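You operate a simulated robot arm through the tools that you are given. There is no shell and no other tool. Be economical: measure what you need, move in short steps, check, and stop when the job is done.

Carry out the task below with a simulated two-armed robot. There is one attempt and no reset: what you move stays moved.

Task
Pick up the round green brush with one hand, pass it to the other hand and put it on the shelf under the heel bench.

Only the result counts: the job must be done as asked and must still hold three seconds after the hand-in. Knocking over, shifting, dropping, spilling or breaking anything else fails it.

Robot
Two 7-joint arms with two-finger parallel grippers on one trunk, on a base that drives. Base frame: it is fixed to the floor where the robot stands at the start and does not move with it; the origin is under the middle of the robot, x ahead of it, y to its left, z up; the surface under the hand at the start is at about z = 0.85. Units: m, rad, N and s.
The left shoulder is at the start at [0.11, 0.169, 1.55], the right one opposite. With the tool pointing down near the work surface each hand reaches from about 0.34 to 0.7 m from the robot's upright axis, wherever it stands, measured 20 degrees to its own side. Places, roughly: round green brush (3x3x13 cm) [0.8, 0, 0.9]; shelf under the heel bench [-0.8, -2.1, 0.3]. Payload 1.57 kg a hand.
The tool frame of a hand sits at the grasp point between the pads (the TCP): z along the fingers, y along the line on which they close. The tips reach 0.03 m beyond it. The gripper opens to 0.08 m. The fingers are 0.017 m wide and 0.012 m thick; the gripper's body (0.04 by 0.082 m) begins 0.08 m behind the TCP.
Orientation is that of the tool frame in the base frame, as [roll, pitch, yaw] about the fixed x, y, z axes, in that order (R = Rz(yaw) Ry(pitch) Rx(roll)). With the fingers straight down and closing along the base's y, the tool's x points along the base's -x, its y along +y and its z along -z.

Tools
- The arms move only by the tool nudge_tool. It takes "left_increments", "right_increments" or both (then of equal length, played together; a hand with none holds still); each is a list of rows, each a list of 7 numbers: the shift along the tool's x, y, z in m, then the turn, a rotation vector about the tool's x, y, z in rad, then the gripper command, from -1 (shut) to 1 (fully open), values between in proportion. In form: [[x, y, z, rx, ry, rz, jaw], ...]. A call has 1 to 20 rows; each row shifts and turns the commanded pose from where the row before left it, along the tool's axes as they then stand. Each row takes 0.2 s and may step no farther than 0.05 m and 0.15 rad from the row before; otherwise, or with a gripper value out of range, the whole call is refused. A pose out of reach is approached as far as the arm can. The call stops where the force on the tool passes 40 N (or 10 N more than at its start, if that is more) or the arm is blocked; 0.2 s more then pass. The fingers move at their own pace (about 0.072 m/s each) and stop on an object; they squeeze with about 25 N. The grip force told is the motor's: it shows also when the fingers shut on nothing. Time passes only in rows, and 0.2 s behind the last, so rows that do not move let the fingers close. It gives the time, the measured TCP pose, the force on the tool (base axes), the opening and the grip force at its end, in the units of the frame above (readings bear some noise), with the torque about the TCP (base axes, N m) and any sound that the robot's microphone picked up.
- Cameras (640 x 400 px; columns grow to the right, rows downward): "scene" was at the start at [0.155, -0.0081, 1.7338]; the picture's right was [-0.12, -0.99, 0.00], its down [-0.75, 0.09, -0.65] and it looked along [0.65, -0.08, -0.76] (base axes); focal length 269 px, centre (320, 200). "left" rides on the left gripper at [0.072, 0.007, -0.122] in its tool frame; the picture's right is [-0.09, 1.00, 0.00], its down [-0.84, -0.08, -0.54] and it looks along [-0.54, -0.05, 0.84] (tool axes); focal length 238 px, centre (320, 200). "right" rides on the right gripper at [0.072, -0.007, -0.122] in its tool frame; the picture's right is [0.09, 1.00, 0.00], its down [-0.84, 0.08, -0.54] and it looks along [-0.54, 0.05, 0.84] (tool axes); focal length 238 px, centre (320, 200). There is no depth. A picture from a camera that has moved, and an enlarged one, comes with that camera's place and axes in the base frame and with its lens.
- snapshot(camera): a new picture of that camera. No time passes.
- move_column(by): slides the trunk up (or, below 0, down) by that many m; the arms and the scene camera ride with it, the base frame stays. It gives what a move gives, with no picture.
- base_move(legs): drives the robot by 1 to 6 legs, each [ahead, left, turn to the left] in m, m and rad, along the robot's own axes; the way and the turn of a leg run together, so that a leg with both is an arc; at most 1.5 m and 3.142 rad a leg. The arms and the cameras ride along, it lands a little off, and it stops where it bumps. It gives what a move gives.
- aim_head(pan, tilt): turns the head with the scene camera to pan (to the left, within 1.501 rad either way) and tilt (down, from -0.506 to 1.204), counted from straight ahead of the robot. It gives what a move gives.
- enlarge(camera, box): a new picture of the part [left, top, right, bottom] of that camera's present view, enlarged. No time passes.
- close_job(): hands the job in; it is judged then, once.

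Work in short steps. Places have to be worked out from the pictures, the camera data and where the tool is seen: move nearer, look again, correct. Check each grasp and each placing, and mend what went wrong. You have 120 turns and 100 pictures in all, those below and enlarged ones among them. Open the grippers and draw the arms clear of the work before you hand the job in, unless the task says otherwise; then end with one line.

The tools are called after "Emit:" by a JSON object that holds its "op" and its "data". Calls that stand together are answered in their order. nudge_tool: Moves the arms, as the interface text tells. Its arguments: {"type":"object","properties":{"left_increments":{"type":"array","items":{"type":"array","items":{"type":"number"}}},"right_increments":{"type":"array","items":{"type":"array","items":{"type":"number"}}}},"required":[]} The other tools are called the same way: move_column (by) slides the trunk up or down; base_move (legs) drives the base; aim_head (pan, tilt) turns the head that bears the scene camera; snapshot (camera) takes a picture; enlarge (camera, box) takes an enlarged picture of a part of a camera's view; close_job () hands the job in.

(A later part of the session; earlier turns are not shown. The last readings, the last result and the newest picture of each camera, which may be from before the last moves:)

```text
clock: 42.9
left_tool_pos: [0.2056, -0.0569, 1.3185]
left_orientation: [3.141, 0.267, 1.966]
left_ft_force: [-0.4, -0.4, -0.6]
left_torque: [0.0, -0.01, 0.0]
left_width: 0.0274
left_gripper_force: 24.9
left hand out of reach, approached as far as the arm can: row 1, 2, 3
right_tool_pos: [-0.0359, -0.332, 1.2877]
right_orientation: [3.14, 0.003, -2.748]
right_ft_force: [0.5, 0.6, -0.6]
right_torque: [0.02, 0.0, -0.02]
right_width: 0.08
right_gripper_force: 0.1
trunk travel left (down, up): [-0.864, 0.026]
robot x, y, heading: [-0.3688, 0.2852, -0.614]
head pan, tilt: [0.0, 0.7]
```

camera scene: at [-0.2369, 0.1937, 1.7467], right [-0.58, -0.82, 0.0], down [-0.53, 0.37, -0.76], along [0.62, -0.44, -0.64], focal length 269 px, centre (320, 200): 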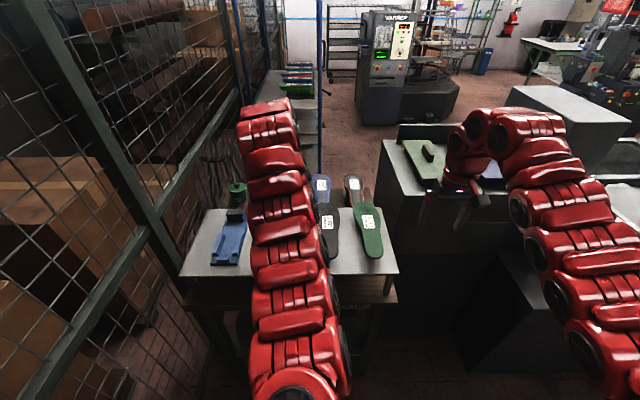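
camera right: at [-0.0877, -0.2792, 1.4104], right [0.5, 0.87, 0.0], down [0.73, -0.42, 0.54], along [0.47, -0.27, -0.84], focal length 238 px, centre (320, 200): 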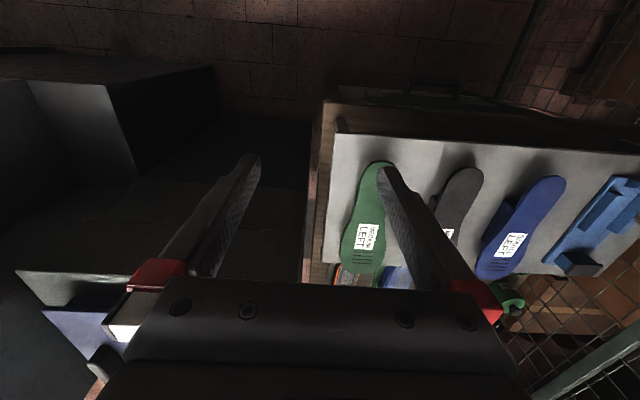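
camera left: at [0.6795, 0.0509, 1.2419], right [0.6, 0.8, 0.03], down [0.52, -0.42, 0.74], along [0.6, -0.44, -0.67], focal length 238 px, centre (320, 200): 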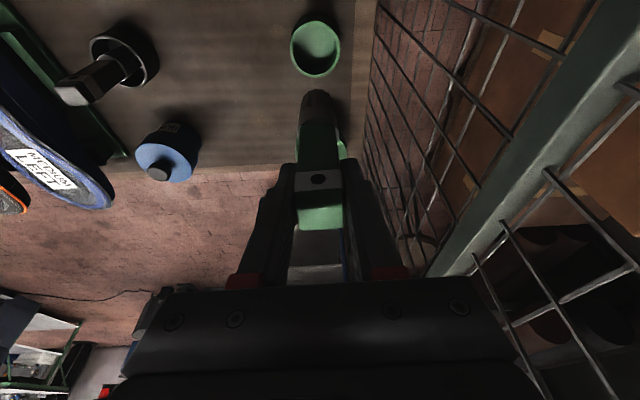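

Left stays put (joint limit), which is fine. I pitch the right fingers up toward horizontal.

Emit:
{"op": "nudge_tool", "data": {"right_increments": [[0, 0, 0, 0, -0.145, 0, 1], [0, 0, 0, 0, -0.145, 0, 1], [0, 0, 0, 0, -0.145, 0, 1], [0, 0, 0, 0, -0.145, 0, 1], [0, 0, 0, 0, -0.145, 0, 1], [0, 0, 0, 0, -0.145, 0, 1], [0, 0, 0, 0, -0.145, 0, 1], [0, 0, 0, 0, 0, 0, 1]]}}

Emit:
{"op": "snapshot", "data": {"camera": "scene"}}

```text
clock: 44.7
left_tool_pos: [0.2055, -0.0583, 1.3197]
left_orientation: [3.141, 0.269, 1.964]
left_ft_force: [-0.1, 0.1, -0.1]
left_torque: [-0.03, 0.01, 0.01]
left_width: 0.0275
left_gripper_force: 24.6
right_tool_pos: [-0.0349, -0.3313, 1.2864]
right_orientation: [-3.14, 1.021, -2.748]
right_ft_force: [0.4, -0.5, -0.6]
right_torque: [-0.01, 0.0, 0.04]
right_width: 0.0799
right_gripper_force: 0.1
trunk travel left (down, up): [-0.864, 0.026]
robot x, y, heading: [-0.369, 0.2854, -0.615]
head pan, tilt: [0.0, 0.7]
```

```text
67 pictures are left
camera scene: at [-0.237, 0.1942, 1.7467], right [-0.58, -0.82, 0.0], down [-0.53, 0.37, -0.76], along [0.62, -0.44, -0.64], focal length 269 px, centre (320, 200)
```

scene: 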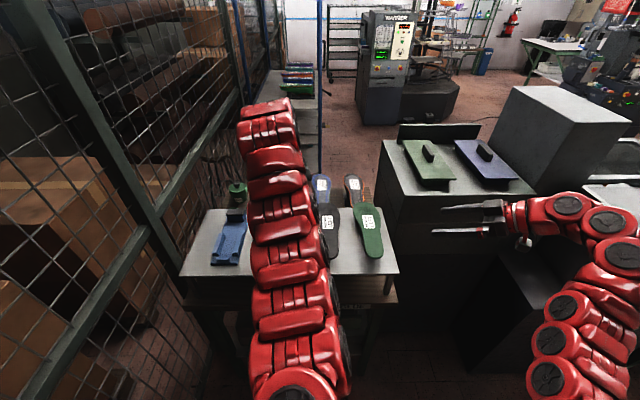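

Works well. I continue the pitch to about 26° above horizontal.

Emit:
{"op": "nudge_tool", "data": {"right_increments": [[0, 0, 0, 0, -0.145, 0, 1], [0, 0, 0, 0, -0.145, 0, 1], [0, 0, 0, 0, -0.145, 0, 1], [0, 0, 0, 0, -0.145, 0, 1], [0, 0, 0, 0, -0.145, 0, 1], [0, 0, 0, 0, -0.145, 0, 1], [0, 0, 0, 0, -0.145, 0, 1], [0, 0, 0, 0, 0, 0, 1]]}}

Emit:
{"op": "snapshot", "data": {"camera": "right"}}

Emit:
{"op": "snapshot", "data": {"camera": "scene"}}

```text
clock: 46.5
left_tool_pos: [0.2044, -0.0565, 1.3187]
left_orientation: [3.14, 0.268, 1.964]
left_ft_force: [0.0, -0.1, -0.3]
left_torque: [0.06, 0.01, -0.01]
left_width: 0.0277
left_gripper_force: 25.2
right_tool_pos: [-0.0361, -0.3316, 1.2874]
right_orientation: [-0.004, 1.106, 0.39]
right_ft_force: [1.2, 0.2, -0.9]
right_torque: [0.01, 0.0, 0.01]
right_width: 0.0801
right_gripper_force: 0.0
trunk travel left (down, up): [-0.864, 0.026]
robot x, y, heading: [-0.37, 0.2901, -0.616]
head pan, tilt: [0.0, 0.7]
```

```text
66 pictures are left
camera right: at [-0.104, -0.3678, 1.1704], right [-0.34, 0.94, -0.08], down [-0.82, -0.26, 0.51], along [0.45, 0.24, 0.86], focal length 238 px, centre (320, 200)
```

right: 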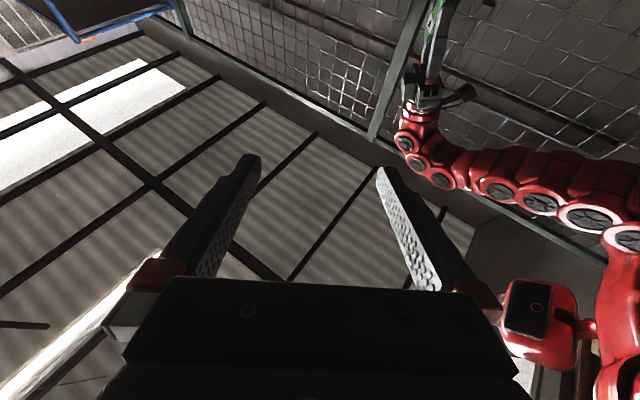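

```text
65 pictures are left
camera scene: at [-0.2374, 0.1941, 1.7467], right [-0.58, -0.82, 0.0], down [-0.53, 0.37, -0.76], along [0.62, -0.44, -0.64], focal length 269 px, centre (320, 200)
```

scene: 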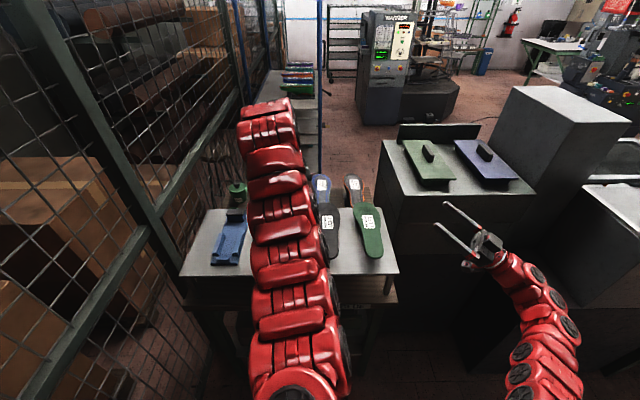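

Right fingers now point up-left toward the brush, with closing axis perpendicular to the left's. I move to a standoff 10 cm before the brush, aligned with its ferrule (target point (0.205,-0.057,1.253)).

Emit:
{"op": "nudge_tool", "data": {"right_increments": [[0.0222, 0.0204, 0.0221, 0, 0, 0, 1], [0.0222, 0.0204, 0.0221, 0, 0, 0, 1], [0.0222, 0.0204, 0.0221, 0, 0, 0, 1], [0.0222, 0.0204, 0.0221, 0, 0, 0, 1], [0.0222, 0.0204, 0.0221, 0, 0, 0, 1], [0.0222, 0.0204, 0.0221, 0, 0, 0, 1], [0.0222, 0.0204, 0.0221, 0, 0, 0, 1], [0.0222, 0.0204, 0.0221, 0, 0, 0, 1], [0, 0, 0, 0, 0, 0, 1]]}}

Emit:
{"op": "snapshot", "data": {"camera": "right"}}

Emit:
{"op": "snapshot", "data": {"camera": "scene"}}

```text
clock: 48.5
left_tool_pos: [0.2046, -0.0582, 1.3197]
left_orientation: [3.141, 0.269, 1.965]
left_ft_force: [0.5, -0.3, -0.1]
left_torque: [0.05, -0.01, 0.02]
left_width: 0.027
left_gripper_force: 24.9
right_tool_pos: [0.1202, -0.0891, 1.2055]
right_orientation: [-0.001, 1.108, 0.391]
right_ft_force: [-0.1, -0.6, 0.0]
right_torque: [0.0, 0.02, -0.02]
right_width: 0.08
right_gripper_force: 0.1
trunk travel left (down, up): [-0.864, 0.026]
robot x, y, heading: [-0.3705, 0.2855, -0.618]
head pan, tilt: [0.0, 0.7]
```

```text
64 pictures are left
camera right: at [0.0527, -0.126, 1.0891], right [-0.34, 0.94, -0.08], down [-0.82, -0.26, 0.51], along [0.45, 0.24, 0.86], focal length 238 px, centre (320, 200)
```

right: 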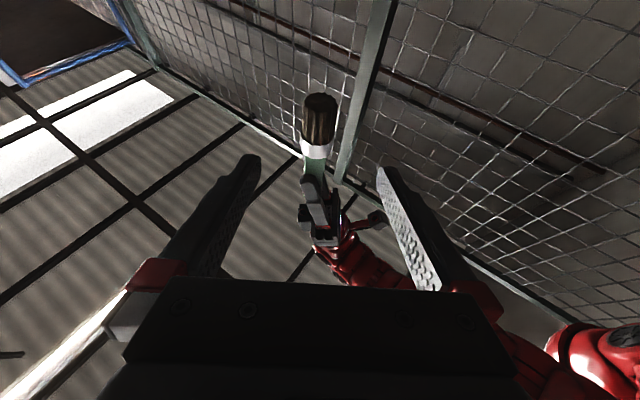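

```text
63 pictures are left
camera scene: at [-0.2374, 0.1934, 1.7467], right [-0.58, -0.82, 0.0], down [-0.53, 0.37, -0.76], along [0.62, -0.44, -0.64], focal length 269 px, centre (320, 200)
```

scene: 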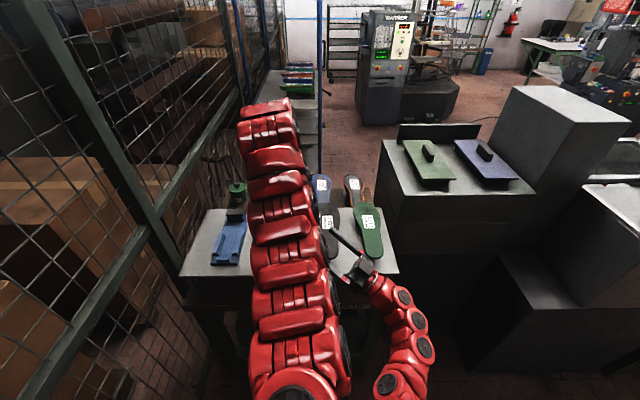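

The brush lies centred between the right fingers' line. I advance 10 cm along the fingers.

Emit:
{"op": "nudge_tool", "data": {"right_increments": [[-0.0005, -0.0009, 0.0255, 0, 0, 0, 1], [-0.0005, -0.0009, 0.0255, 0, 0, 0, 1], [-0.0005, -0.0009, 0.0255, 0, 0, 0, 1], [-0.0005, -0.0009, 0.0255, 0, 0, 0, 1], [0, 0, 0, 0, 0, 0, 1]]}}

Emit:
{"op": "snapshot", "data": {"camera": "right"}}

Emit:
{"op": "snapshot", "data": {"camera": "left"}}

```text
clock: 49.7
left_tool_pos: [0.2034, -0.0568, 1.3187]
left_orientation: [3.14, 0.268, 1.965]
left_ft_force: [-0.4, 0.3, -0.6]
left_torque: [-0.02, -0.05, -0.01]
left_width: 0.0273
left_gripper_force: 25.0
right_tool_pos: [0.2068, -0.0594, 1.2543]
right_orientation: [-0.003, 1.109, 0.39]
right_ft_force: [0.6, 0.1, -0.8]
right_torque: [-0.01, 0.01, 0.05]
right_width: 0.0798
right_gripper_force: 0.2
trunk travel left (down, up): [-0.864, 0.026]
robot x, y, heading: [-0.367, 0.2888, -0.614]
head pan, tilt: [0.0, 0.7]
```

```text
62 pictures are left
camera right: at [0.1378, -0.0949, 1.1374], right [-0.34, 0.94, -0.08], down [-0.82, -0.26, 0.51], along [0.45, 0.24, 0.86], focal length 238 px, centre (320, 200)
```

right: 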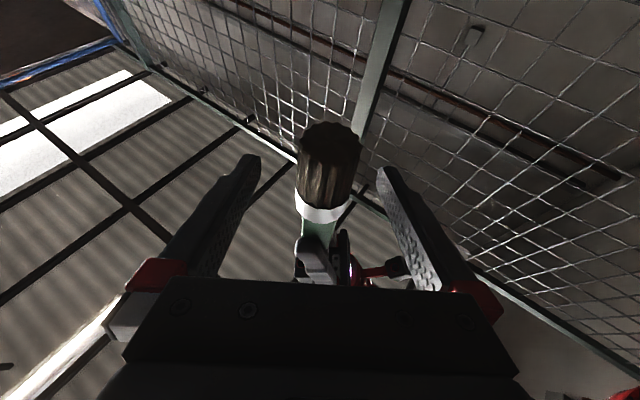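

```text
61 pictures are left
camera left: at [0.1728, 0.0385, 1.4171], right [0.95, 0.3, 0.03], down [0.18, -0.64, 0.74], along [0.24, -0.7, -0.67], focal length 238 px, centre (320, 200)
```

left: 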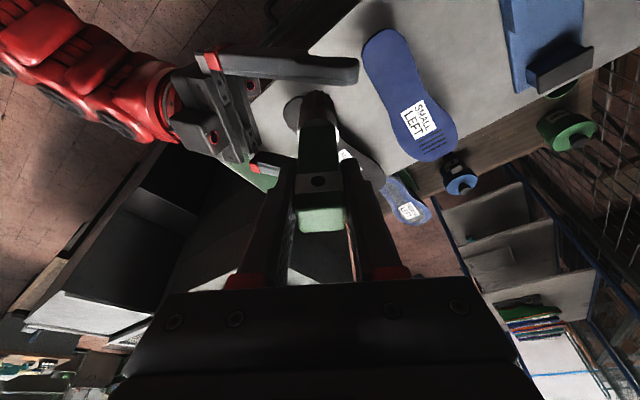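

The right jaws straddle the brush below the left tips. I close the right gripper.

Emit:
{"op": "nudge_tool", "data": {"left_increments": [[0, 0, 0, 0, 0, 0, -1], [0, 0, 0, 0, 0, 0, -1], [0, 0, 0, 0, 0, 0, -1], [0, 0, 0, 0, 0, 0, -1], [0, 0, 0, 0, 0, 0, -1]], "right_increments": [[0, 0, 0, 0, 0, 0, -1], [0, 0, 0, 0, 0, 0, -1], [0, 0, 0, 0, 0, 0, -1], [0, 0, 0, 0, 0, 0, -1], [0, 0, 0, 0, 0, 0, -1]]}}

Emit:
{"op": "snapshot", "data": {"camera": "right"}}

```text
clock: 50.9
left_tool_pos: [0.2045, -0.0575, 1.3197]
left_orientation: [3.14, 0.269, 1.967]
left_ft_force: [10.4, -10.0, -0.9]
left_torque: [-0.55, -0.3, -0.08]
left_width: 0.0276
left_gripper_force: 25.6
right_tool_pos: [0.2065, -0.0581, 1.2554]
right_orientation: [-0.004, 1.109, 0.39]
right_ft_force: [-10.5, 9.8, 0.5]
right_torque: [-0.16, -0.42, 0.07]
right_width: 0.0274
right_gripper_force: 24.4
trunk travel left (down, up): [-0.864, 0.026]
robot x, y, heading: [-0.3721, 0.2899, -0.615]
head pan, tilt: [0.0, 0.7]
```

```text
60 pictures are left
camera right: at [0.1378, -0.0944, 1.1374], right [-0.34, 0.94, -0.08], down [-0.82, -0.26, 0.51], along [0.45, 0.24, 0.86], focal length 238 px, centre (320, 200)
```

right: 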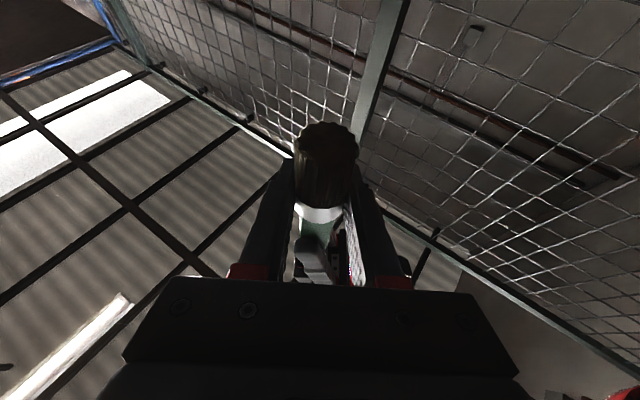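

Both hands hold (27 mm each). I open the left and then lift it away along its fingers.

Emit:
{"op": "nudge_tool", "data": {"left_increments": [[0, 0, 0, 0, 0, 0, 1], [0, 0, 0, 0, 0, 0, 1], [0, 0, 0, 0, 0, 0, 1], [0, 0, 0, 0, 0, 0, 1]], "right_increments": [[0, 0, 0, 0, 0, 0, -1], [0, 0, 0, 0, 0, 0, -1], [0, 0, 0, 0, 0, 0, -1], [0, 0, 0, 0, 0, 0, -1]]}}

Emit:
{"op": "snapshot", "data": {"camera": "left"}}

```text
clock: 51.9
left_tool_pos: [0.2051, -0.0576, 1.319]
left_orientation: [3.14, 0.267, 1.965]
left_ft_force: [0.5, -0.3, -0.1]
left_torque: [-0.03, 0.02, 0.05]
left_width: 0.08
left_gripper_force: 0.0
right_tool_pos: [0.207, -0.0582, 1.2548]
right_orientation: [-0.002, 1.107, 0.391]
right_ft_force: [-0.4, -0.1, -1.0]
right_torque: [0.0, 0.01, 0.01]
right_width: 0.0274
right_gripper_force: 25.4
trunk travel left (down, up): [-0.864, 0.026]
robot x, y, heading: [-0.3725, 0.2871, -0.616]
head pan, tilt: [0.0, 0.7]
```

```text
59 pictures are left
camera left: at [0.173, 0.0387, 1.417], right [0.95, 0.3, 0.03], down [0.18, -0.64, 0.74], along [0.24, -0.7, -0.67], focal length 238 px, centre (320, 200)
```

left: 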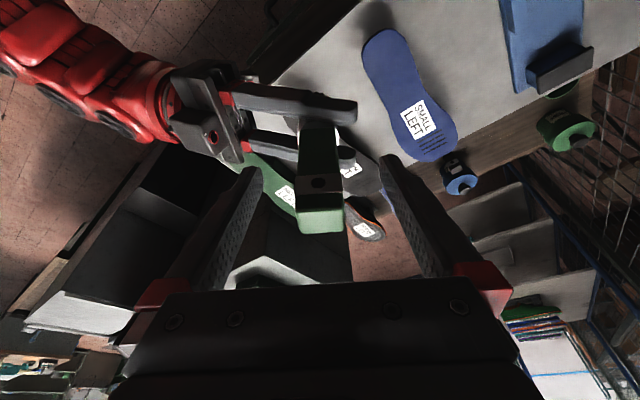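

The right hand holds it alone. I lower the right hand straight down 0.1 m to slip out of the left's open jaws, then draw right away.

Emit:
{"op": "nudge_tool", "data": {"right_increments": [[0.0224, 0, -0.0112, 0, 0, 0, -1], [0.0224, 0, -0.0112, 0, 0, 0, -1], [0.0224, 0, -0.0112, 0, 0, 0, -1], [0.0224, 0, -0.0112, 0, 0, 0, -1], [0, -0.02, -0.03, 0, 0, 0, -1], [0, -0.03, -0.03, 0, 0, 0, -1], [0, -0.03, -0.03, 0, 0, 0, -1], [0, 0, 0, 0, 0, 0, -1]]}}

Emit:
{"op": "snapshot", "data": {"camera": "left"}}

Emit:
{"op": "snapshot", "data": {"camera": "right"}}

```text
clock: 53.7
left_tool_pos: [0.2039, -0.0574, 1.3201]
left_orientation: [3.139, 0.27, 1.966]
left_ft_force: [-1.1, 0.3, -0.3]
left_torque: [0.01, -0.01, -0.01]
left_width: 0.0799
left_gripper_force: 0.0
right_tool_pos: [0.1624, -0.1505, 1.1326]
right_orientation: [-0.006, 1.106, 0.388]
right_ft_force: [-0.3, 0.0, -1.0]
right_torque: [0.0, -0.01, 0.01]
right_width: 0.0275
right_gripper_force: 25.3
right hand out of reach, approached as far as the arm can: row 7
trunk travel left (down, up): [-0.864, 0.026]
robot x, y, heading: [-0.3697, 0.2893, -0.614]
head pan, tilt: [0.0, 0.7]
```

```text
58 pictures are left
camera left: at [0.1721, 0.039, 1.4175], right [0.95, 0.3, 0.03], down [0.18, -0.64, 0.74], along [0.24, -0.71, -0.67], focal length 238 px, centre (320, 200)
```

left: 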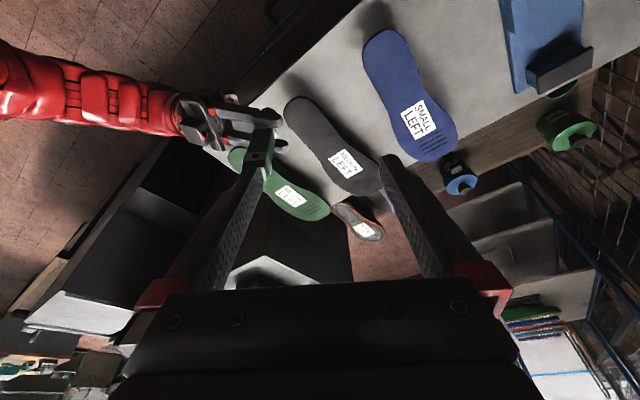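

```text
57 pictures are left
camera right: at [0.0933, -0.1873, 1.0155], right [-0.34, 0.94, -0.08], down [-0.82, -0.26, 0.51], along [0.45, 0.24, 0.86], focal length 238 px, centre (320, 200)
```

right: 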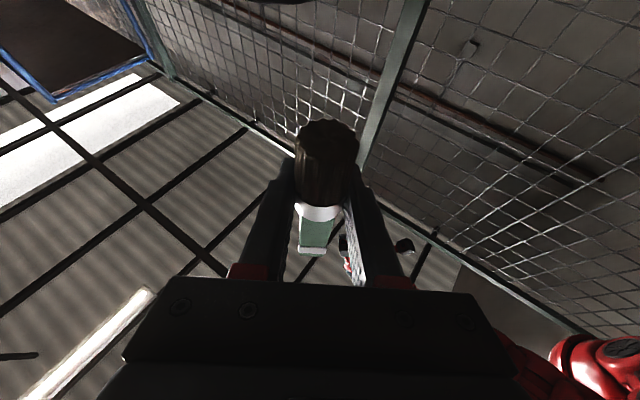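

Handover succeeded. I now raise and draw back the right hand while yawing it toward straight ahead.

Emit:
{"op": "nudge_tool", "data": {"right_increments": [[-0.0215, 0, -0.0117, 0.129, 0, -0.0648, -1], [-0.0215, 0, -0.0117, 0.129, 0, -0.0648, -1], [-0.0215, 0, -0.0117, 0.129, 0, -0.0648, -1], [-0.0215, 0, -0.0117, 0.129, 0, -0.0648, -1], [-0.0215, 0, -0.0117, 0.129, 0, -0.0648, -1], [-0.0215, 0, -0.0117, 0.129, 0, -0.0648, -1], [-0.0215, 0, -0.0117, 0.129, 0, -0.0648, -1], [0, 0, 0, 0, 0, 0, -1]]}}

Emit:
{"op": "snapshot", "data": {"camera": "scene"}}

```text
clock: 55.7
left_tool_pos: [0.2118, -0.0514, 1.3253]
left_orientation: [-3.135, 0.285, 1.987]
left_ft_force: [0.1, 0.4, -0.9]
left_torque: [-0.02, -0.04, 0.01]
left_width: 0.0798
left_gripper_force: 0.0
right_tool_pos: [0.1225, -0.2676, 1.1618]
right_orientation: [-0.119, 1.158, -0.568]
right_ft_force: [-0.2, 0.6, 0.6]
right_torque: [-0.02, 0.03, 0.02]
right_width: 0.0274
right_gripper_force: 24.8
right hand out of reach, approached as far as the arm can: row 2, 3, 4, 5, 6, 7
trunk travel left (down, up): [-0.864, 0.026]
robot x, y, heading: [-0.3687, 0.293, -0.615]
head pan, tilt: [0.0, 0.7]
stopped in row 8 (right hand): the arm was blocked; the commanded pose is now the measured one
```

```text
56 pictures are left
camera scene: at [-0.2376, 0.1936, 1.7467], right [-0.58, -0.82, 0.0], down [-0.53, 0.37, -0.76], along [0.62, -0.44, -0.64], focal length 269 px, centre (320, 200)
```

scene: 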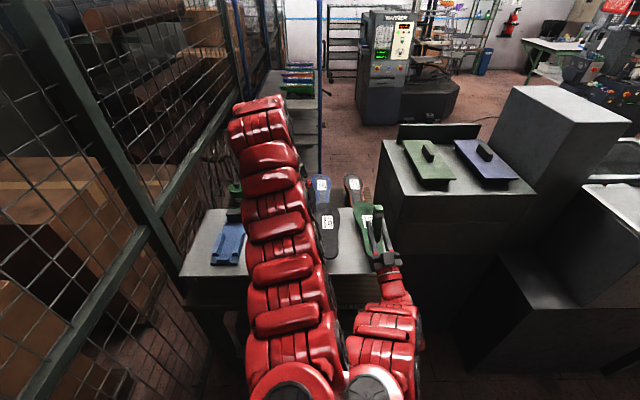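

The right elbow brushed the left forearm (arm-on-arm only). I slide the right hand to the right to separate them.

Emit:
{"op": "nudge_tool", "data": {"right_increments": [[0, -0.03, 0, 0, 0, 0, -1], [0, -0.03, 0, 0, 0, 0, -1], [0, -0.03, 0, 0, 0, 0, -1], [0, -0.03, 0, 0, 0, 0, -1], [0, -0.03, 0, 0, 0, 0, -1], [0, 0, 0, 0, 0, 0, -1]]}}

Emit:
{"op": "snapshot", "data": {"camera": "scene"}}

```text
clock: 57.1
left_tool_pos: [0.2116, -0.054, 1.3245]
left_orientation: [-3.133, 0.282, 1.981]
left_ft_force: [0.7, 0.4, -0.2]
left_torque: [-0.01, 0.01, 0.0]
left_width: 0.0798
left_gripper_force: 0.1
right_tool_pos: [0.0606, -0.3987, 1.172]
right_orientation: [-0.108, 1.154, -0.552]
right_ft_force: [0.0, 0.6, 0.0]
right_torque: [0.02, -0.01, -0.02]
right_width: 0.0275
right_gripper_force: 25.3
trunk travel left (down, up): [-0.864, 0.026]
robot x, y, heading: [-0.3718, 0.2873, -0.616]
head pan, tilt: [0.0, 0.7]
```

```text
55 pictures are left
camera scene: at [-0.2365, 0.195, 1.7467], right [-0.58, -0.82, 0.0], down [-0.53, 0.37, -0.76], along [0.62, -0.44, -0.64], focal length 269 px, centre (320, 200)
```

scene: 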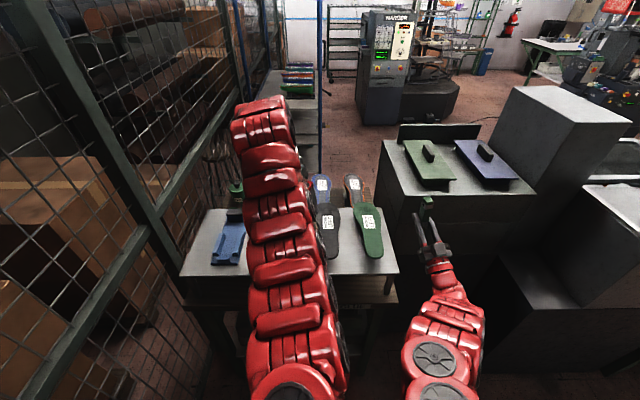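

Clear now. For driving I retract the right hand, and tilt the left fingers forward so that it can also retract.

Emit:
{"op": "nudge_tool", "data": {"left_increments": [[0, 0, 0, 0, -0.14, 0, 1], [0, 0, 0, 0, -0.14, 0, 1], [0, 0, 0, 0, -0.14, 0, 1], [0, 0, 0, 0, -0.14, 0, 1], [0, 0, 0, 0, -0.14, 0, 1], [0, 0, 0, 0, -0.14, 0, 1], [0, 0, 0, 0, 0, 0, 1]], "right_increments": [[-0.0145, 0, -0.0326, 0, 0, 0, -1], [-0.0145, 0, -0.0326, 0, 0, 0, -1], [-0.0145, 0, -0.0326, 0, 0, 0, -1], [-0.0145, 0, -0.0326, 0, 0, 0, -1], [-0.0145, 0, -0.0326, 0, 0, 0, -1], [-0.0145, 0, -0.0326, 0, 0, 0, -1], [0, 0, 0, 0, 0, 0, -1]]}}

Emit:
{"op": "snapshot", "data": {"camera": "scene"}}

```text
clock: 58.7
left_tool_pos: [0.2113, -0.0544, 1.3239]
left_orientation: [-3.132, 0.282, 1.981]
left_ft_force: [-0.9, -1.1, 1.7]
left_torque: [0.03, 0.02, 0.0]
left_width: 0.08
left_gripper_force: 0.0
left hand out of reach, approached as far as the arm can: row 1, 2, 3, 4, 5, 6
right_tool_pos: [-0.0861, -0.3773, 1.138]
right_orientation: [-0.11, 1.157, -0.552]
right_ft_force: [0.1, 0.0, 0.0]
right_torque: [0.02, 0.02, -0.03]
right_width: 0.0274
right_gripper_force: 25.0
right hand out of reach, approached as far as the arm can: row 3, 4, 5, 6
trunk travel left (down, up): [-0.864, 0.026]
robot x, y, heading: [-0.3669, 0.2898, -0.617]
head pan, tilt: [0.0, 0.7]
```

```text
54 pictures are left
camera scene: at [-0.2364, 0.1942, 1.7466], right [-0.58, -0.82, 0.0], down [-0.53, 0.37, -0.76], along [0.62, -0.44, -0.64], focal length 269 px, centre (320, 200)
```

scene: 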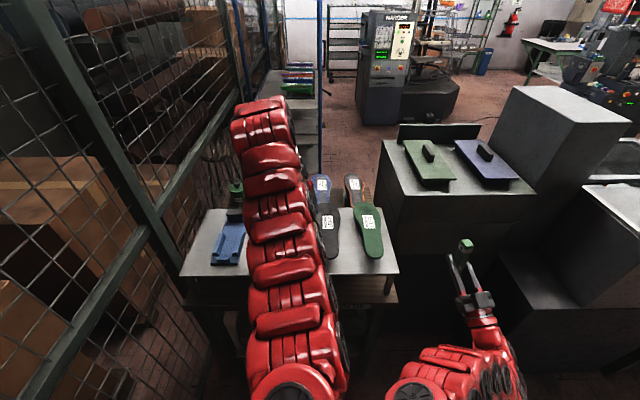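

The left wrist sits at a joint limit; lowering it a bit and yawing back toward straight should free it.

Emit:
{"op": "nudge_tool", "data": {"left_increments": [[0, 0, 0.03, 0, 0, 0, 1], [0, 0, 0.03, 0, 0, 0, 1], [0, 0, 0.03, 0, 0, 0, 1], [0, 0, 0, 0, -0.12, 0, 1], [0, 0, 0, 0, -0.12, 0, 1], [0, 0, 0, 0, -0.12, 0, 1], [0, 0, 0, 0, -0.12, 0, 1], [0, 0, 0, 0, 0, 0, 1]]}}

```text
clock: 60.5
left_tool_pos: [0.22, -0.0774, 1.2382]
left_orientation: [-3.131, 0.763, 1.985]
left_ft_force: [-0.3, 0.0, -0.9]
left_torque: [0.01, 0.0, 0.03]
left_width: 0.0799
left_gripper_force: 0.1
right_tool_pos: [-0.0872, -0.379, 1.1367]
right_orientation: [-0.108, 1.155, -0.552]
right_ft_force: [0.2, 0.2, 0.0]
right_torque: [0.0, 0.03, -0.01]
right_width: 0.0273
right_gripper_force: 24.9
trunk travel left (down, up): [-0.864, 0.026]
robot x, y, heading: [-0.3682, 0.2885, -0.612]
head pan, tilt: [0.0, 0.7]
```

It turned. Now retract the left hand straight back toward the robot.

Emit:
{"op": "nudge_tool", "data": {"left_increments": [[0.0186, -0.0154, -0.0178, 0, 0, 0, 1], [0.0186, -0.0154, -0.0178, 0, 0, 0, 1], [0.0186, -0.0154, -0.0178, 0, 0, 0, 1], [0.0186, -0.0154, -0.0178, 0, 0, 0, 1], [0.0186, -0.0154, -0.0178, 0, 0, 0, 1], [0.0186, -0.0154, -0.0178, 0, 0, 0, 1], [0.0186, -0.0154, -0.0178, 0, 0, 0, 1], [0, 0, 0, 0, 0, 0, 1]]}}

Emit:
{"op": "aim_head", "data": {"pan": -1.2, "tilt": 0.6}}

Emit:
{"op": "snapshot", "data": {"camera": "scene"}}

```text
clock: 62.3
left_tool_pos: [0.1218, -0.0071, 1.2371]
left_orientation: [-3.132, 0.761, 1.986]
left_ft_force: [-0.6, 0.6, -0.4]
left_torque: [-0.01, -0.02, 0.02]
left_width: 0.0803
left_gripper_force: 0.1
left hand out of reach, approached as far as the arm can: row 5, 6, 7
right_tool_pos: [-0.0873, -0.3773, 1.1375]
right_orientation: [-0.11, 1.155, -0.552]
right_ft_force: [0.2, -0.4, -0.6]
right_torque: [0.0, 0.03, 0.0]
right_width: 0.0276
right_gripper_force: 25.3
trunk travel left (down, up): [-0.864, 0.026]
robot x, y, heading: [-0.374, 0.2898, -0.614]
head pan, tilt: [0.0, 0.7]
```

```text
clock: 63.7
left_tool_pos: [0.1212, -0.0073, 1.237]
left_orientation: [-3.133, 0.761, 1.985]
left_ft_force: [-0.9, -0.1, -0.1]
left_torque: [0.0, -0.03, -0.03]
left_width: 0.0802
left_gripper_force: 0.0
right_tool_pos: [-0.0847, -0.3786, 1.1379]
right_orientation: [-0.11, 1.156, -0.552]
right_ft_force: [0.0, -0.6, 0.1]
right_torque: [-0.03, 0.03, 0.03]
right_width: 0.0273
right_gripper_force: 24.9
trunk travel left (down, up): [-0.864, 0.026]
robot x, y, heading: [-0.3737, 0.2888, -0.614]
head pan, tilt: [-1.201, 0.6]
```

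```text
53 pictures are left
camera scene: at [-0.3279, 0.1573, 1.7553], right [-0.97, 0.24, 0.0], down [0.14, 0.55, -0.82], along [-0.2, -0.8, -0.57], focal length 269 px, centre (320, 200)
```

scene: 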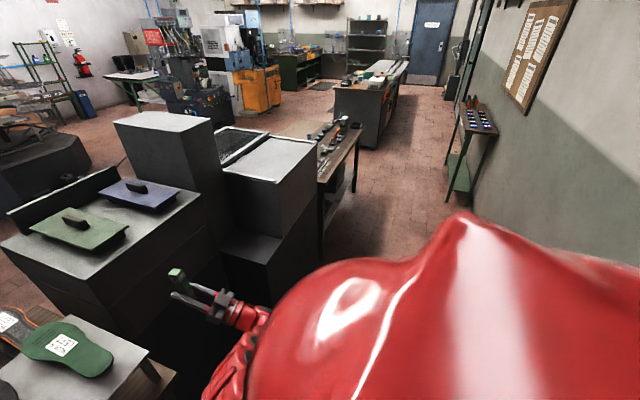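

The aisle before the heel bench is visible and open. I back 0.12 m then slide right 1.0 m, and check.

Emit:
{"op": "base_move", "data": {"legs": [[-0.12, 0, 0], [0, -1.0, 0]]}}

Emit:
{"op": "snapshot", "data": {"camera": "scene"}}

```text
clock: 69.7
left_tool_pos: [-0.5492, -0.7487, 1.2371]
left_orientation: [-3.132, 0.76, 1.987]
left_ft_force: [0.0, -0.3, 0.4]
left_torque: [0.02, -0.01, -0.04]
left_width: 0.0801
left_gripper_force: 0.1
right_tool_pos: [-0.759, -1.12, 1.1373]
right_orientation: [-0.109, 1.154, -0.555]
right_ft_force: [0.4, 0.2, -0.1]
right_torque: [-0.02, 0.01, 0.0]
right_width: 0.0274
right_gripper_force: 25.1
trunk travel left (down, up): [-0.864, 0.026]
robot x, y, heading: [-1.0403, -0.4511, -0.613]
head pan, tilt: [-1.201, 0.6]
```

```text
52 pictures are left
camera scene: at [-0.9993, -0.5851, 1.7553], right [-0.97, 0.24, 0.0], down [0.14, 0.55, -0.83], along [-0.2, -0.8, -0.56], focal length 269 px, centre (320, 200)
```

scene: 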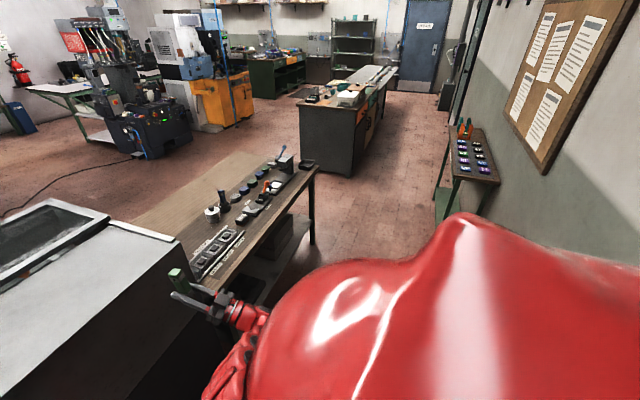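

The heel bench with its open lower shelf is visible now. I enlarge.

Emit:
{"op": "enlarge", "data": {"camera": "scene", "box": [180, 140, 360, 310]}}

```text
2.35 times, centred on (270, 225) of scene
camera zoom: at [-0.9993, -0.5851, 1.7553], right [-0.97, 0.24, 0.0], down [0.14, 0.55, -0.83], along [-0.2, -0.8, -0.56], focal length 633 px, centre (438, 141)
```

zoom: 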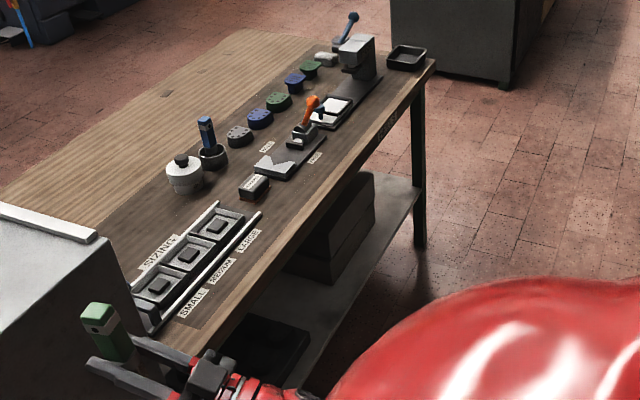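

Boxes stand on the shelf, with free space around. I slide right another 0.9 m, then look at the shelf from in front.

Emit:
{"op": "base_move", "data": {"legs": [[0, -0.9, 0]]}}

Emit:
{"op": "aim_head", "data": {"pan": -0.2, "tilt": 0.8}}

Emit:
{"op": "snapshot", "data": {"camera": "scene"}}

```text
clock: 74.5
left_tool_pos: [-1.0731, -1.4897, 1.237]
left_orientation: [-3.13, 0.76, 1.984]
left_ft_force: [0.5, -0.2, 0.4]
left_torque: [0.0, 0.04, 0.01]
left_width: 0.0801
left_gripper_force: 0.0
right_tool_pos: [-1.2809, -1.8605, 1.1378]
right_orientation: [-0.111, 1.156, -0.554]
right_ft_force: [-0.4, 0.4, -0.1]
right_torque: [0.01, -0.03, 0.02]
right_width: 0.0274
right_gripper_force: 24.8
trunk travel left (down, up): [-0.864, 0.026]
robot x, y, heading: [-1.5628, -1.1934, -0.62]
head pan, tilt: [-1.201, 0.6]
```

```text
clock: 75.7
left_tool_pos: [-1.0731, -1.4896, 1.2377]
left_orientation: [-3.132, 0.76, 1.985]
left_ft_force: [0.3, -0.2, -0.2]
left_torque: [-0.02, -0.02, 0.02]
left_width: 0.08
left_gripper_force: 0.0
right_tool_pos: [-1.2827, -1.8607, 1.1373]
right_orientation: [-0.111, 1.156, -0.553]
right_ft_force: [0.3, -0.2, -0.3]
right_torque: [0.01, -0.02, 0.01]
right_width: 0.0274
right_gripper_force: 25.2
trunk travel left (down, up): [-0.864, 0.026]
robot x, y, heading: [-1.5653, -1.1938, -0.617]
head pan, tilt: [-0.201, 0.799]
```

```text
50 pictures are left
camera scene: at [-1.4465, -1.2987, 1.7385], right [-0.73, -0.68, 0.0], down [-0.49, 0.52, -0.7], along [0.48, -0.51, -0.72], focal length 269 px, centre (320, 200)
```

scene: 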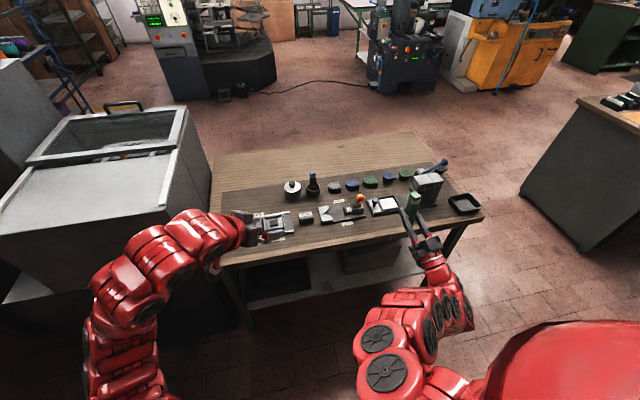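

I'm in front of the heel bench; the hands are ~0.1 m short of its front edge. I back up 0.08 m for margin, then lower the trunk 0.6 m to see the shelf.

Emit:
{"op": "base_move", "data": {"legs": [[-0.08, 0, 0.015]]}}

Emit:
{"op": "move_column", "data": {"by": -0.6}}

Emit:
{"op": "aim_head", "data": {"pan": 0, "tilt": 0.6}}

Emit:
{"op": "snapshot", "data": {"camera": "scene"}}

```text
clock: 76.8
left_tool_pos: [-1.1337, -1.4374, 1.2365]
left_orientation: [-3.13, 0.762, 2.0]
left_ft_force: [1.0, 0.2, -1.0]
left_torque: [0.02, -0.01, -0.02]
left_width: 0.0799
left_gripper_force: 0.0
right_tool_pos: [-1.3377, -1.811, 1.1377]
right_orientation: [-0.109, 1.156, -0.538]
right_ft_force: [0.2, 0.3, 0.1]
right_torque: [-0.02, 0.0, 0.0]
right_width: 0.0275
right_gripper_force: 25.2
trunk travel left (down, up): [-0.864, 0.026]
robot x, y, heading: [-1.6305, -1.1484, -0.597]
head pan, tilt: [-0.201, 0.799]
```

```text
refused: -0.6 is not a number from -0.4 to 0.4
```

```text
clock: 77.5
left_tool_pos: [-1.136, -1.4346, 1.2391]
left_orientation: [-3.13, 0.763, 2.001]
left_ft_force: [-0.4, 0.9, 0.4]
left_torque: [-0.02, -0.01, 0.02]
left_width: 0.0801
left_gripper_force: 0.1
right_tool_pos: [-1.3382, -1.8101, 1.1391]
right_orientation: [-0.109, 1.152, -0.54]
right_ft_force: [0.0, -0.4, -0.5]
right_torque: [-0.02, -0.02, 0.06]
right_width: 0.0275
right_gripper_force: 25.2
trunk travel left (down, up): [-0.864, 0.026]
robot x, y, heading: [-1.6291, -1.1469, -0.602]
head pan, tilt: [0.0, 0.6]
```

```text
49 pictures are left
camera scene: at [-1.495, -1.2419, 1.7555], right [-0.57, -0.82, 0.0], down [-0.47, 0.32, -0.83], along [0.68, -0.47, -0.56], focal length 269 px, centre (320, 200)
```

scene: 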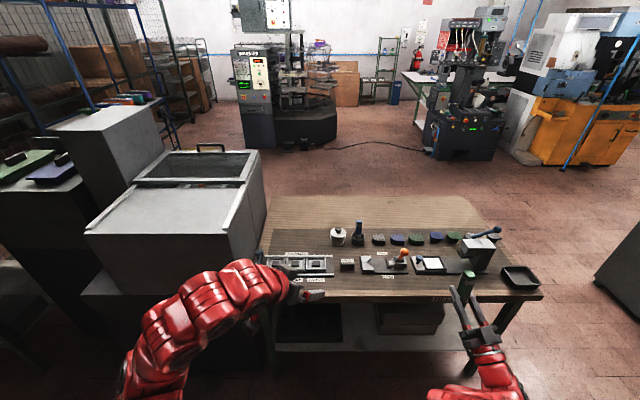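

Aligned. I lower the trunk in two steps and look.

Emit:
{"op": "move_column", "data": {"by": -0.35}}

Emit:
{"op": "snapshot", "data": {"camera": "scene"}}

```text
clock: 80.9
left_tool_pos: [-1.134, -1.4363, 0.8879]
left_orientation: [-3.13, 0.762, 1.999]
left_ft_force: [0.5, -0.4, -0.1]
left_torque: [-0.02, 0.0, -0.03]
left_width: 0.0801
left_gripper_force: 0.2
right_tool_pos: [-1.3366, -1.8098, 0.7879]
right_orientation: [-0.112, 1.156, -0.539]
right_ft_force: [-0.2, -0.7, 0.0]
right_torque: [0.01, 0.04, 0.0]
right_width: 0.0274
right_gripper_force: 25.2
trunk travel left (down, up): [-0.514, 0.376]
robot x, y, heading: [-1.6295, -1.1495, -0.603]
head pan, tilt: [0.0, 0.6]
```

```text
48 pictures are left
camera scene: at [-1.4933, -1.243, 1.4054], right [-0.57, -0.82, 0.0], down [-0.47, 0.32, -0.82], along [0.68, -0.47, -0.57], focal length 269 px, centre (320, 200)
```

scene: 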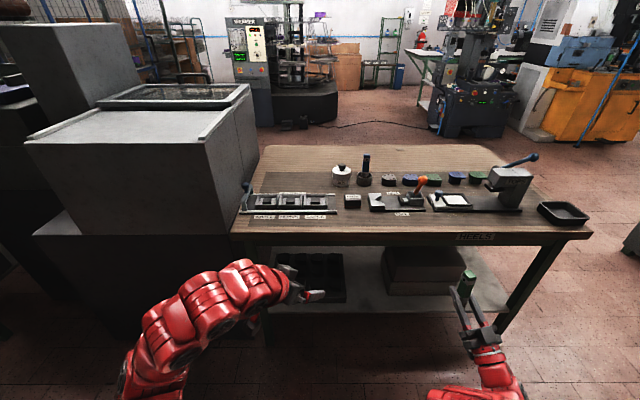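

The shelf shows a black crate left, grey boxes right, with free space between and in front. I lower another 0.3 m.

Emit:
{"op": "move_column", "data": {"by": -0.3}}

Emit:
{"op": "snapshot", "data": {"camera": "scene"}}

Emit:
{"op": "snapshot", "data": {"camera": "left"}}

```text
clock: 83.9
left_tool_pos: [-1.134, -1.4373, 0.5881]
left_orientation: [-3.132, 0.762, 2.0]
left_ft_force: [0.8, -0.1, 0.2]
left_torque: [-0.02, 0.01, -0.02]
left_width: 0.0801
left_gripper_force: 0.0
right_tool_pos: [-1.3379, -1.8112, 0.489]
right_orientation: [-0.109, 1.155, -0.541]
right_ft_force: [1.2, 0.4, 0.4]
right_torque: [-0.04, 0.01, 0.03]
right_width: 0.0273
right_gripper_force: 24.7
trunk travel left (down, up): [-0.214, 0.676]
robot x, y, heading: [-1.6285, -1.1488, -0.605]
head pan, tilt: [0.0, 0.6]
```

```text
47 pictures are left
camera scene: at [-1.4933, -1.243, 1.1054], right [-0.57, -0.82, 0.0], down [-0.47, 0.32, -0.82], along [0.68, -0.47, -0.57], focal length 269 px, centre (320, 200)
```

scene: 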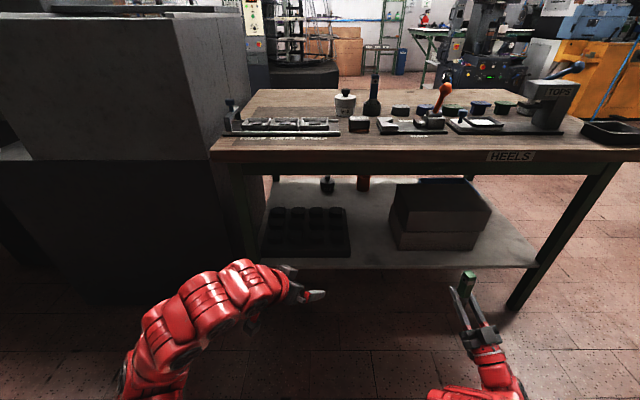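

```text
46 pictures are left
camera left: at [-1.183, -1.31, 0.6256], right [0.94, 0.35, 0.06], down [0.03, -0.24, 0.97], along [0.35, -0.91, -0.24], focal length 238 px, centre (320, 200)
```

left: 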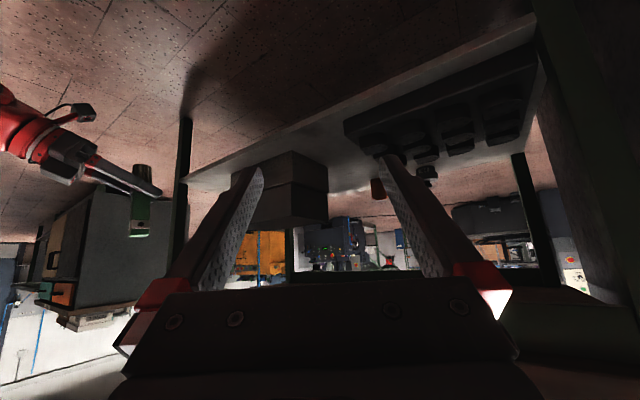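

The shelf has a ~14 cm free gap between the black crate and the grey boxes, centred ~0.2 m right of the robot: the spot for the brush. First I square the right hand's heading and pitch its fingers to ~55° down, bringing the brush near horizontal, still in front of the bench.

Emit:
{"op": "nudge_tool", "data": {"right_increments": [[0, 0, 0, 0.0825, 0.004, -0.036, -1], [0, 0, 0, 0.0825, 0.004, -0.036, -1], [0, 0, 0, 0, 0.1426, 0, -1], [0, 0, 0, 0, 0.1426, 0, -1], [0, 0, 0, 0, 0.1426, 0, -1], [0, 0, 0, 0, 0.1426, 0, -1], [0, 0, 0, 0, 0.1426, 0, -1], [0, 0, 0, 0, 0, 0, -1]]}}

Emit:
{"op": "snapshot", "data": {"camera": "scene"}}

```text
clock: 85.7
left_tool_pos: [-1.1346, -1.436, 0.5878]
left_orientation: [-3.13, 0.762, 2.0]
left_ft_force: [-0.2, 1.3, 0.0]
left_torque: [0.02, 0.02, -0.01]
left_width: 0.08
left_gripper_force: 0.0
right_tool_pos: [-1.3532, -1.8272, 0.4216]
right_orientation: [-0.356, 1.428, -0.974]
right_ft_force: [-0.8, 0.2, -0.5]
right_torque: [0.0, 0.02, 0.0]
right_width: 0.0273
right_gripper_force: 25.5
right hand out of reach, approached as far as the arm can: row 3, 4, 5, 6, 7
trunk travel left (down, up): [-0.214, 0.676]
robot x, y, heading: [-1.6317, -1.1498, -0.599]
head pan, tilt: [0.0, 0.6]
```

```text
45 pictures are left
camera scene: at [-1.4933, -1.2431, 1.1053], right [-0.57, -0.82, 0.0], down [-0.47, 0.32, -0.82], along [0.68, -0.47, -0.57], focal length 269 px, centre (320, 200)
```

scene: 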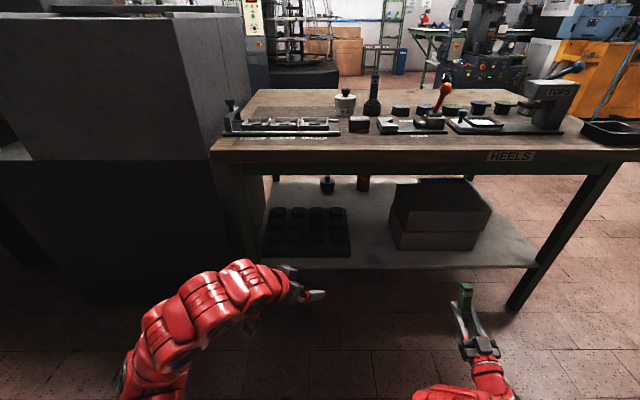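

The wrist hits a joint limit at this low, retracted pose. I raise the right hand 0.18 m (still in front of the bench) and try pitching again.

Emit:
{"op": "nudge_tool", "data": {"right_increments": [[-0.0297, -0.0015, 0.004, 0, 0, 0, -1], [-0.0297, -0.0015, 0.004, 0, 0, 0, -1], [-0.0297, -0.0015, 0.004, 0, 0, 0, -1], [-0.0297, -0.0015, 0.004, 0, 0, 0, -1], [-0.0297, -0.0015, 0.004, 0, 0, 0, -1], [-0.0297, -0.0015, 0.004, 0, 0, 0, -1], [0, 0, 0, 0, 0.14, 0, -1], [0, 0, 0, 0, 0.14, 0, -1], [0, 0, 0, 0, 0.14, 0, -1], [0, 0, 0, 0, 0, 0, -1]]}}

```text
clock: 87.9
left_tool_pos: [-1.134, -1.437, 0.5878]
left_orientation: [-3.13, 0.762, 2.0]
left_ft_force: [-0.1, 0.1, 0.6]
left_torque: [-0.01, -0.02, 0.0]
left_width: 0.08
left_gripper_force: 0.2
right_tool_pos: [-1.351, -1.827, 0.4202]
right_orientation: [-0.357, 1.427, -0.974]
right_ft_force: [-0.2, -0.3, -0.6]
right_torque: [-0.03, 0.0, 0.0]
right_width: 0.0275
right_gripper_force: 25.0
right hand out of reach, approached as far as the arm can: row 1, 2, 3, 4, 5, 6, 7, 8, 9
trunk travel left (down, up): [-0.214, 0.676]
robot x, y, heading: [-1.6281, -1.15, -0.6]
head pan, tilt: [0.0, 0.6]
```

Retraction is the limit, so I extend forward and left a bit (still before the shelf, under bench-top height).

Emit:
{"op": "nudge_tool", "data": {"right_increments": [[0, 0.02, 0.025, 0, 0, 0, -1], [0, 0.02, 0.025, 0, 0, 0, -1], [0, 0.02, 0.025, 0, 0, 0, -1], [0, 0.02, 0.025, 0, 0, 0, -1], [0, 0, 0, 0, 0, 0, -1]]}}

```text
clock: 89.1
left_tool_pos: [-1.1351, -1.4366, 0.5873]
left_orientation: [-3.131, 0.761, 2.0]
left_ft_force: [0.4, 0.3, 0.3]
left_torque: [-0.02, -0.01, 0.0]
left_width: 0.08
left_gripper_force: 0.0
right_tool_pos: [-1.2245, -1.8189, 0.4284]
right_orientation: [-0.356, 1.426, -0.977]
right_ft_force: [0.6, -0.3, 0.3]
right_torque: [-0.02, -0.03, 0.05]
right_width: 0.0273
right_gripper_force: 24.9
trunk travel left (down, up): [-0.214, 0.676]
robot x, y, heading: [-1.6278, -1.1514, -0.601]
head pan, tilt: [0.0, 0.6]
```

It moved. I try pitching down again.

Emit:
{"op": "nudge_tool", "data": {"right_increments": [[0, 0, 0, 0, 0.14, 0, -1], [0, 0, 0, 0, 0.14, 0, -1], [0, 0, 0, 0, 0.14, 0, -1], [0, 0, 0, 0, 0.14, 0, -1], [0, 0, 0, 0, 0, 0, -1]]}}

Emit:
{"op": "snapshot", "data": {"camera": "scene"}}

```text
clock: 90.3
left_tool_pos: [-1.1337, -1.437, 0.5872]
left_orientation: [-3.131, 0.761, 2.001]
left_ft_force: [-0.1, -0.5, -0.4]
left_torque: [0.0, 0.01, 0.0]
left_width: 0.0803
left_gripper_force: 0.1
right_tool_pos: [-1.2061, -1.8495, 0.401]
right_orientation: [-3.023, 1.144, 2.63]
right_ft_force: [0.5, 0.9, -0.3]
right_torque: [0.0, 0.03, -0.02]
right_width: 0.0274
right_gripper_force: 24.3
right hand out of reach, approached as far as the arm can: row 1, 2, 3, 4
trunk travel left (down, up): [-0.214, 0.676]
robot x, y, heading: [-1.63, -1.1491, -0.596]
head pan, tilt: [0.0, 0.6]
```

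```text
44 pictures are left
camera scene: at [-1.4932, -1.2431, 1.1053], right [-0.57, -0.82, 0.0], down [-0.47, 0.32, -0.82], along [0.68, -0.47, -0.57], focal length 269 px, centre (320, 200)
```

scene: 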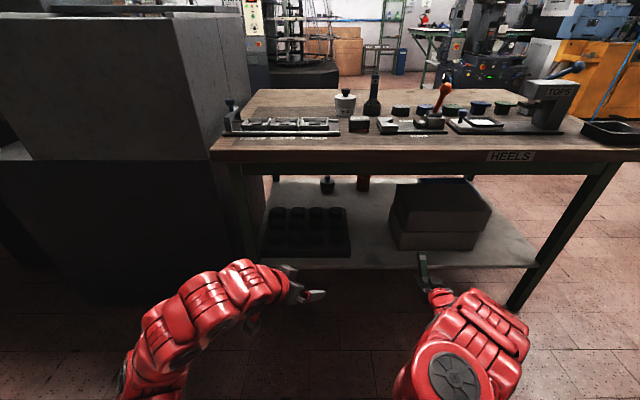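

The hand is now 24° below horizontal. I shift left toward the gap (and slightly up) and pitch further.

Emit:
{"op": "nudge_tool", "data": {"right_increments": [[-0.0137, 0.03, -0.006, 0, 0, 0, -1], [-0.0137, 0.03, -0.006, 0, 0, 0, -1], [-0.0137, 0.03, -0.006, 0, 0, 0, -1], [-0.0137, 0.03, -0.006, 0, 0, 0, -1], [0, 0, 0, 0, 0.14, 0, -1], [0, 0, 0, 0, 0.14, 0, -1], [0, 0, 0, 0, 0.14, 0, -1], [0, 0, 0, 0, 0, 0, -1]]}}

Emit:
{"op": "snapshot", "data": {"camera": "scene"}}

```text
clock: 92.1
left_tool_pos: [-1.1347, -1.4365, 0.5873]
left_orientation: [-3.131, 0.76, 2.0]
left_ft_force: [-0.4, -1.0, 0.3]
left_torque: [0.02, 0.06, 0.0]
left_width: 0.08
left_gripper_force: 0.1
right_tool_pos: [-1.1022, -1.7812, 0.4279]
right_orientation: [-3.073, 0.727, 2.566]
right_ft_force: [-0.5, 0.6, 0.9]
right_torque: [-0.02, 0.04, 0.03]
right_width: 0.027
right_gripper_force: 25.1
right hand out of reach, approached as far as the arm can: row 1, 2, 3, 4
trunk travel left (down, up): [-0.214, 0.676]
robot x, y, heading: [-1.6287, -1.1494, -0.599]
head pan, tilt: [0.0, 0.6]
```

```text
43 pictures are left
camera scene: at [-1.4932, -1.2431, 1.1053], right [-0.57, -0.82, 0.0], down [-0.47, 0.32, -0.82], along [0.68, -0.47, -0.57], focal length 269 px, centre (320, 200)
```

scene: 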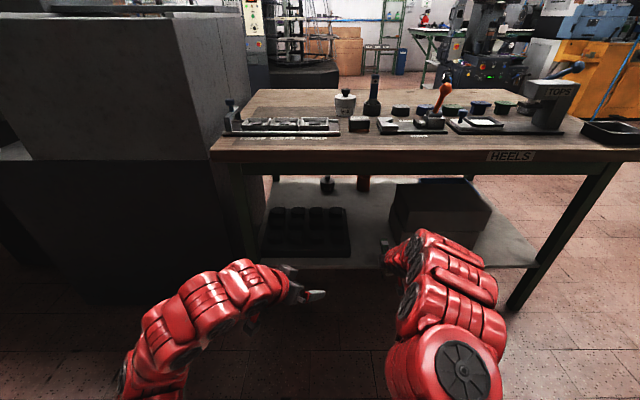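

Now 48° down, brush nearly level, at the gap. I look through the right camera.

Emit:
{"op": "snapshot", "data": {"camera": "right"}}

Emit:
{"op": "enlarge", "data": {"camera": "scene", "box": [250, 160, 550, 340]}}

```text
42 pictures are left
camera right: at [-1.215, -1.7073, 0.4743], right [0.52, 0.85, -0.11], down [0.29, -0.05, 0.96], along [0.8, -0.53, -0.27], focal length 238 px, centre (320, 200)
```

right: 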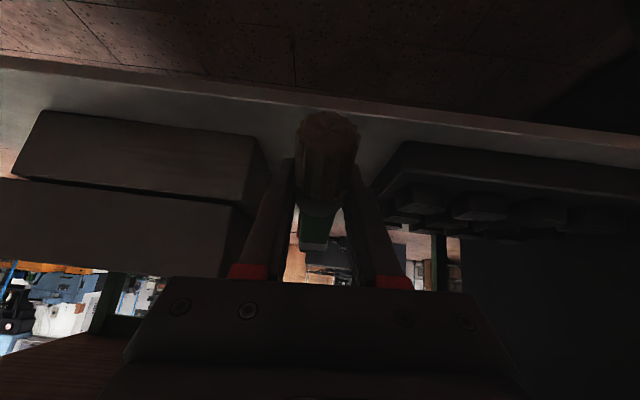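

```text
2.13 times, centred on (400, 250) of scene
camera zoom: at [-1.4932, -1.2431, 1.1053], right [-0.57, -0.82, 0.0], down [-0.47, 0.32, -0.82], along [0.68, -0.47, -0.57], focal length 574 px, centre (149, 93)
```

zoom: 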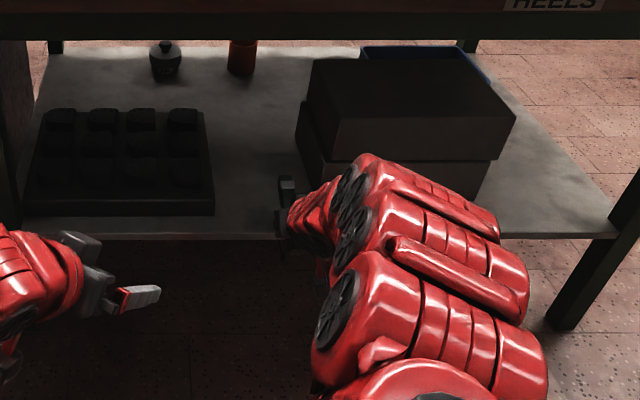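

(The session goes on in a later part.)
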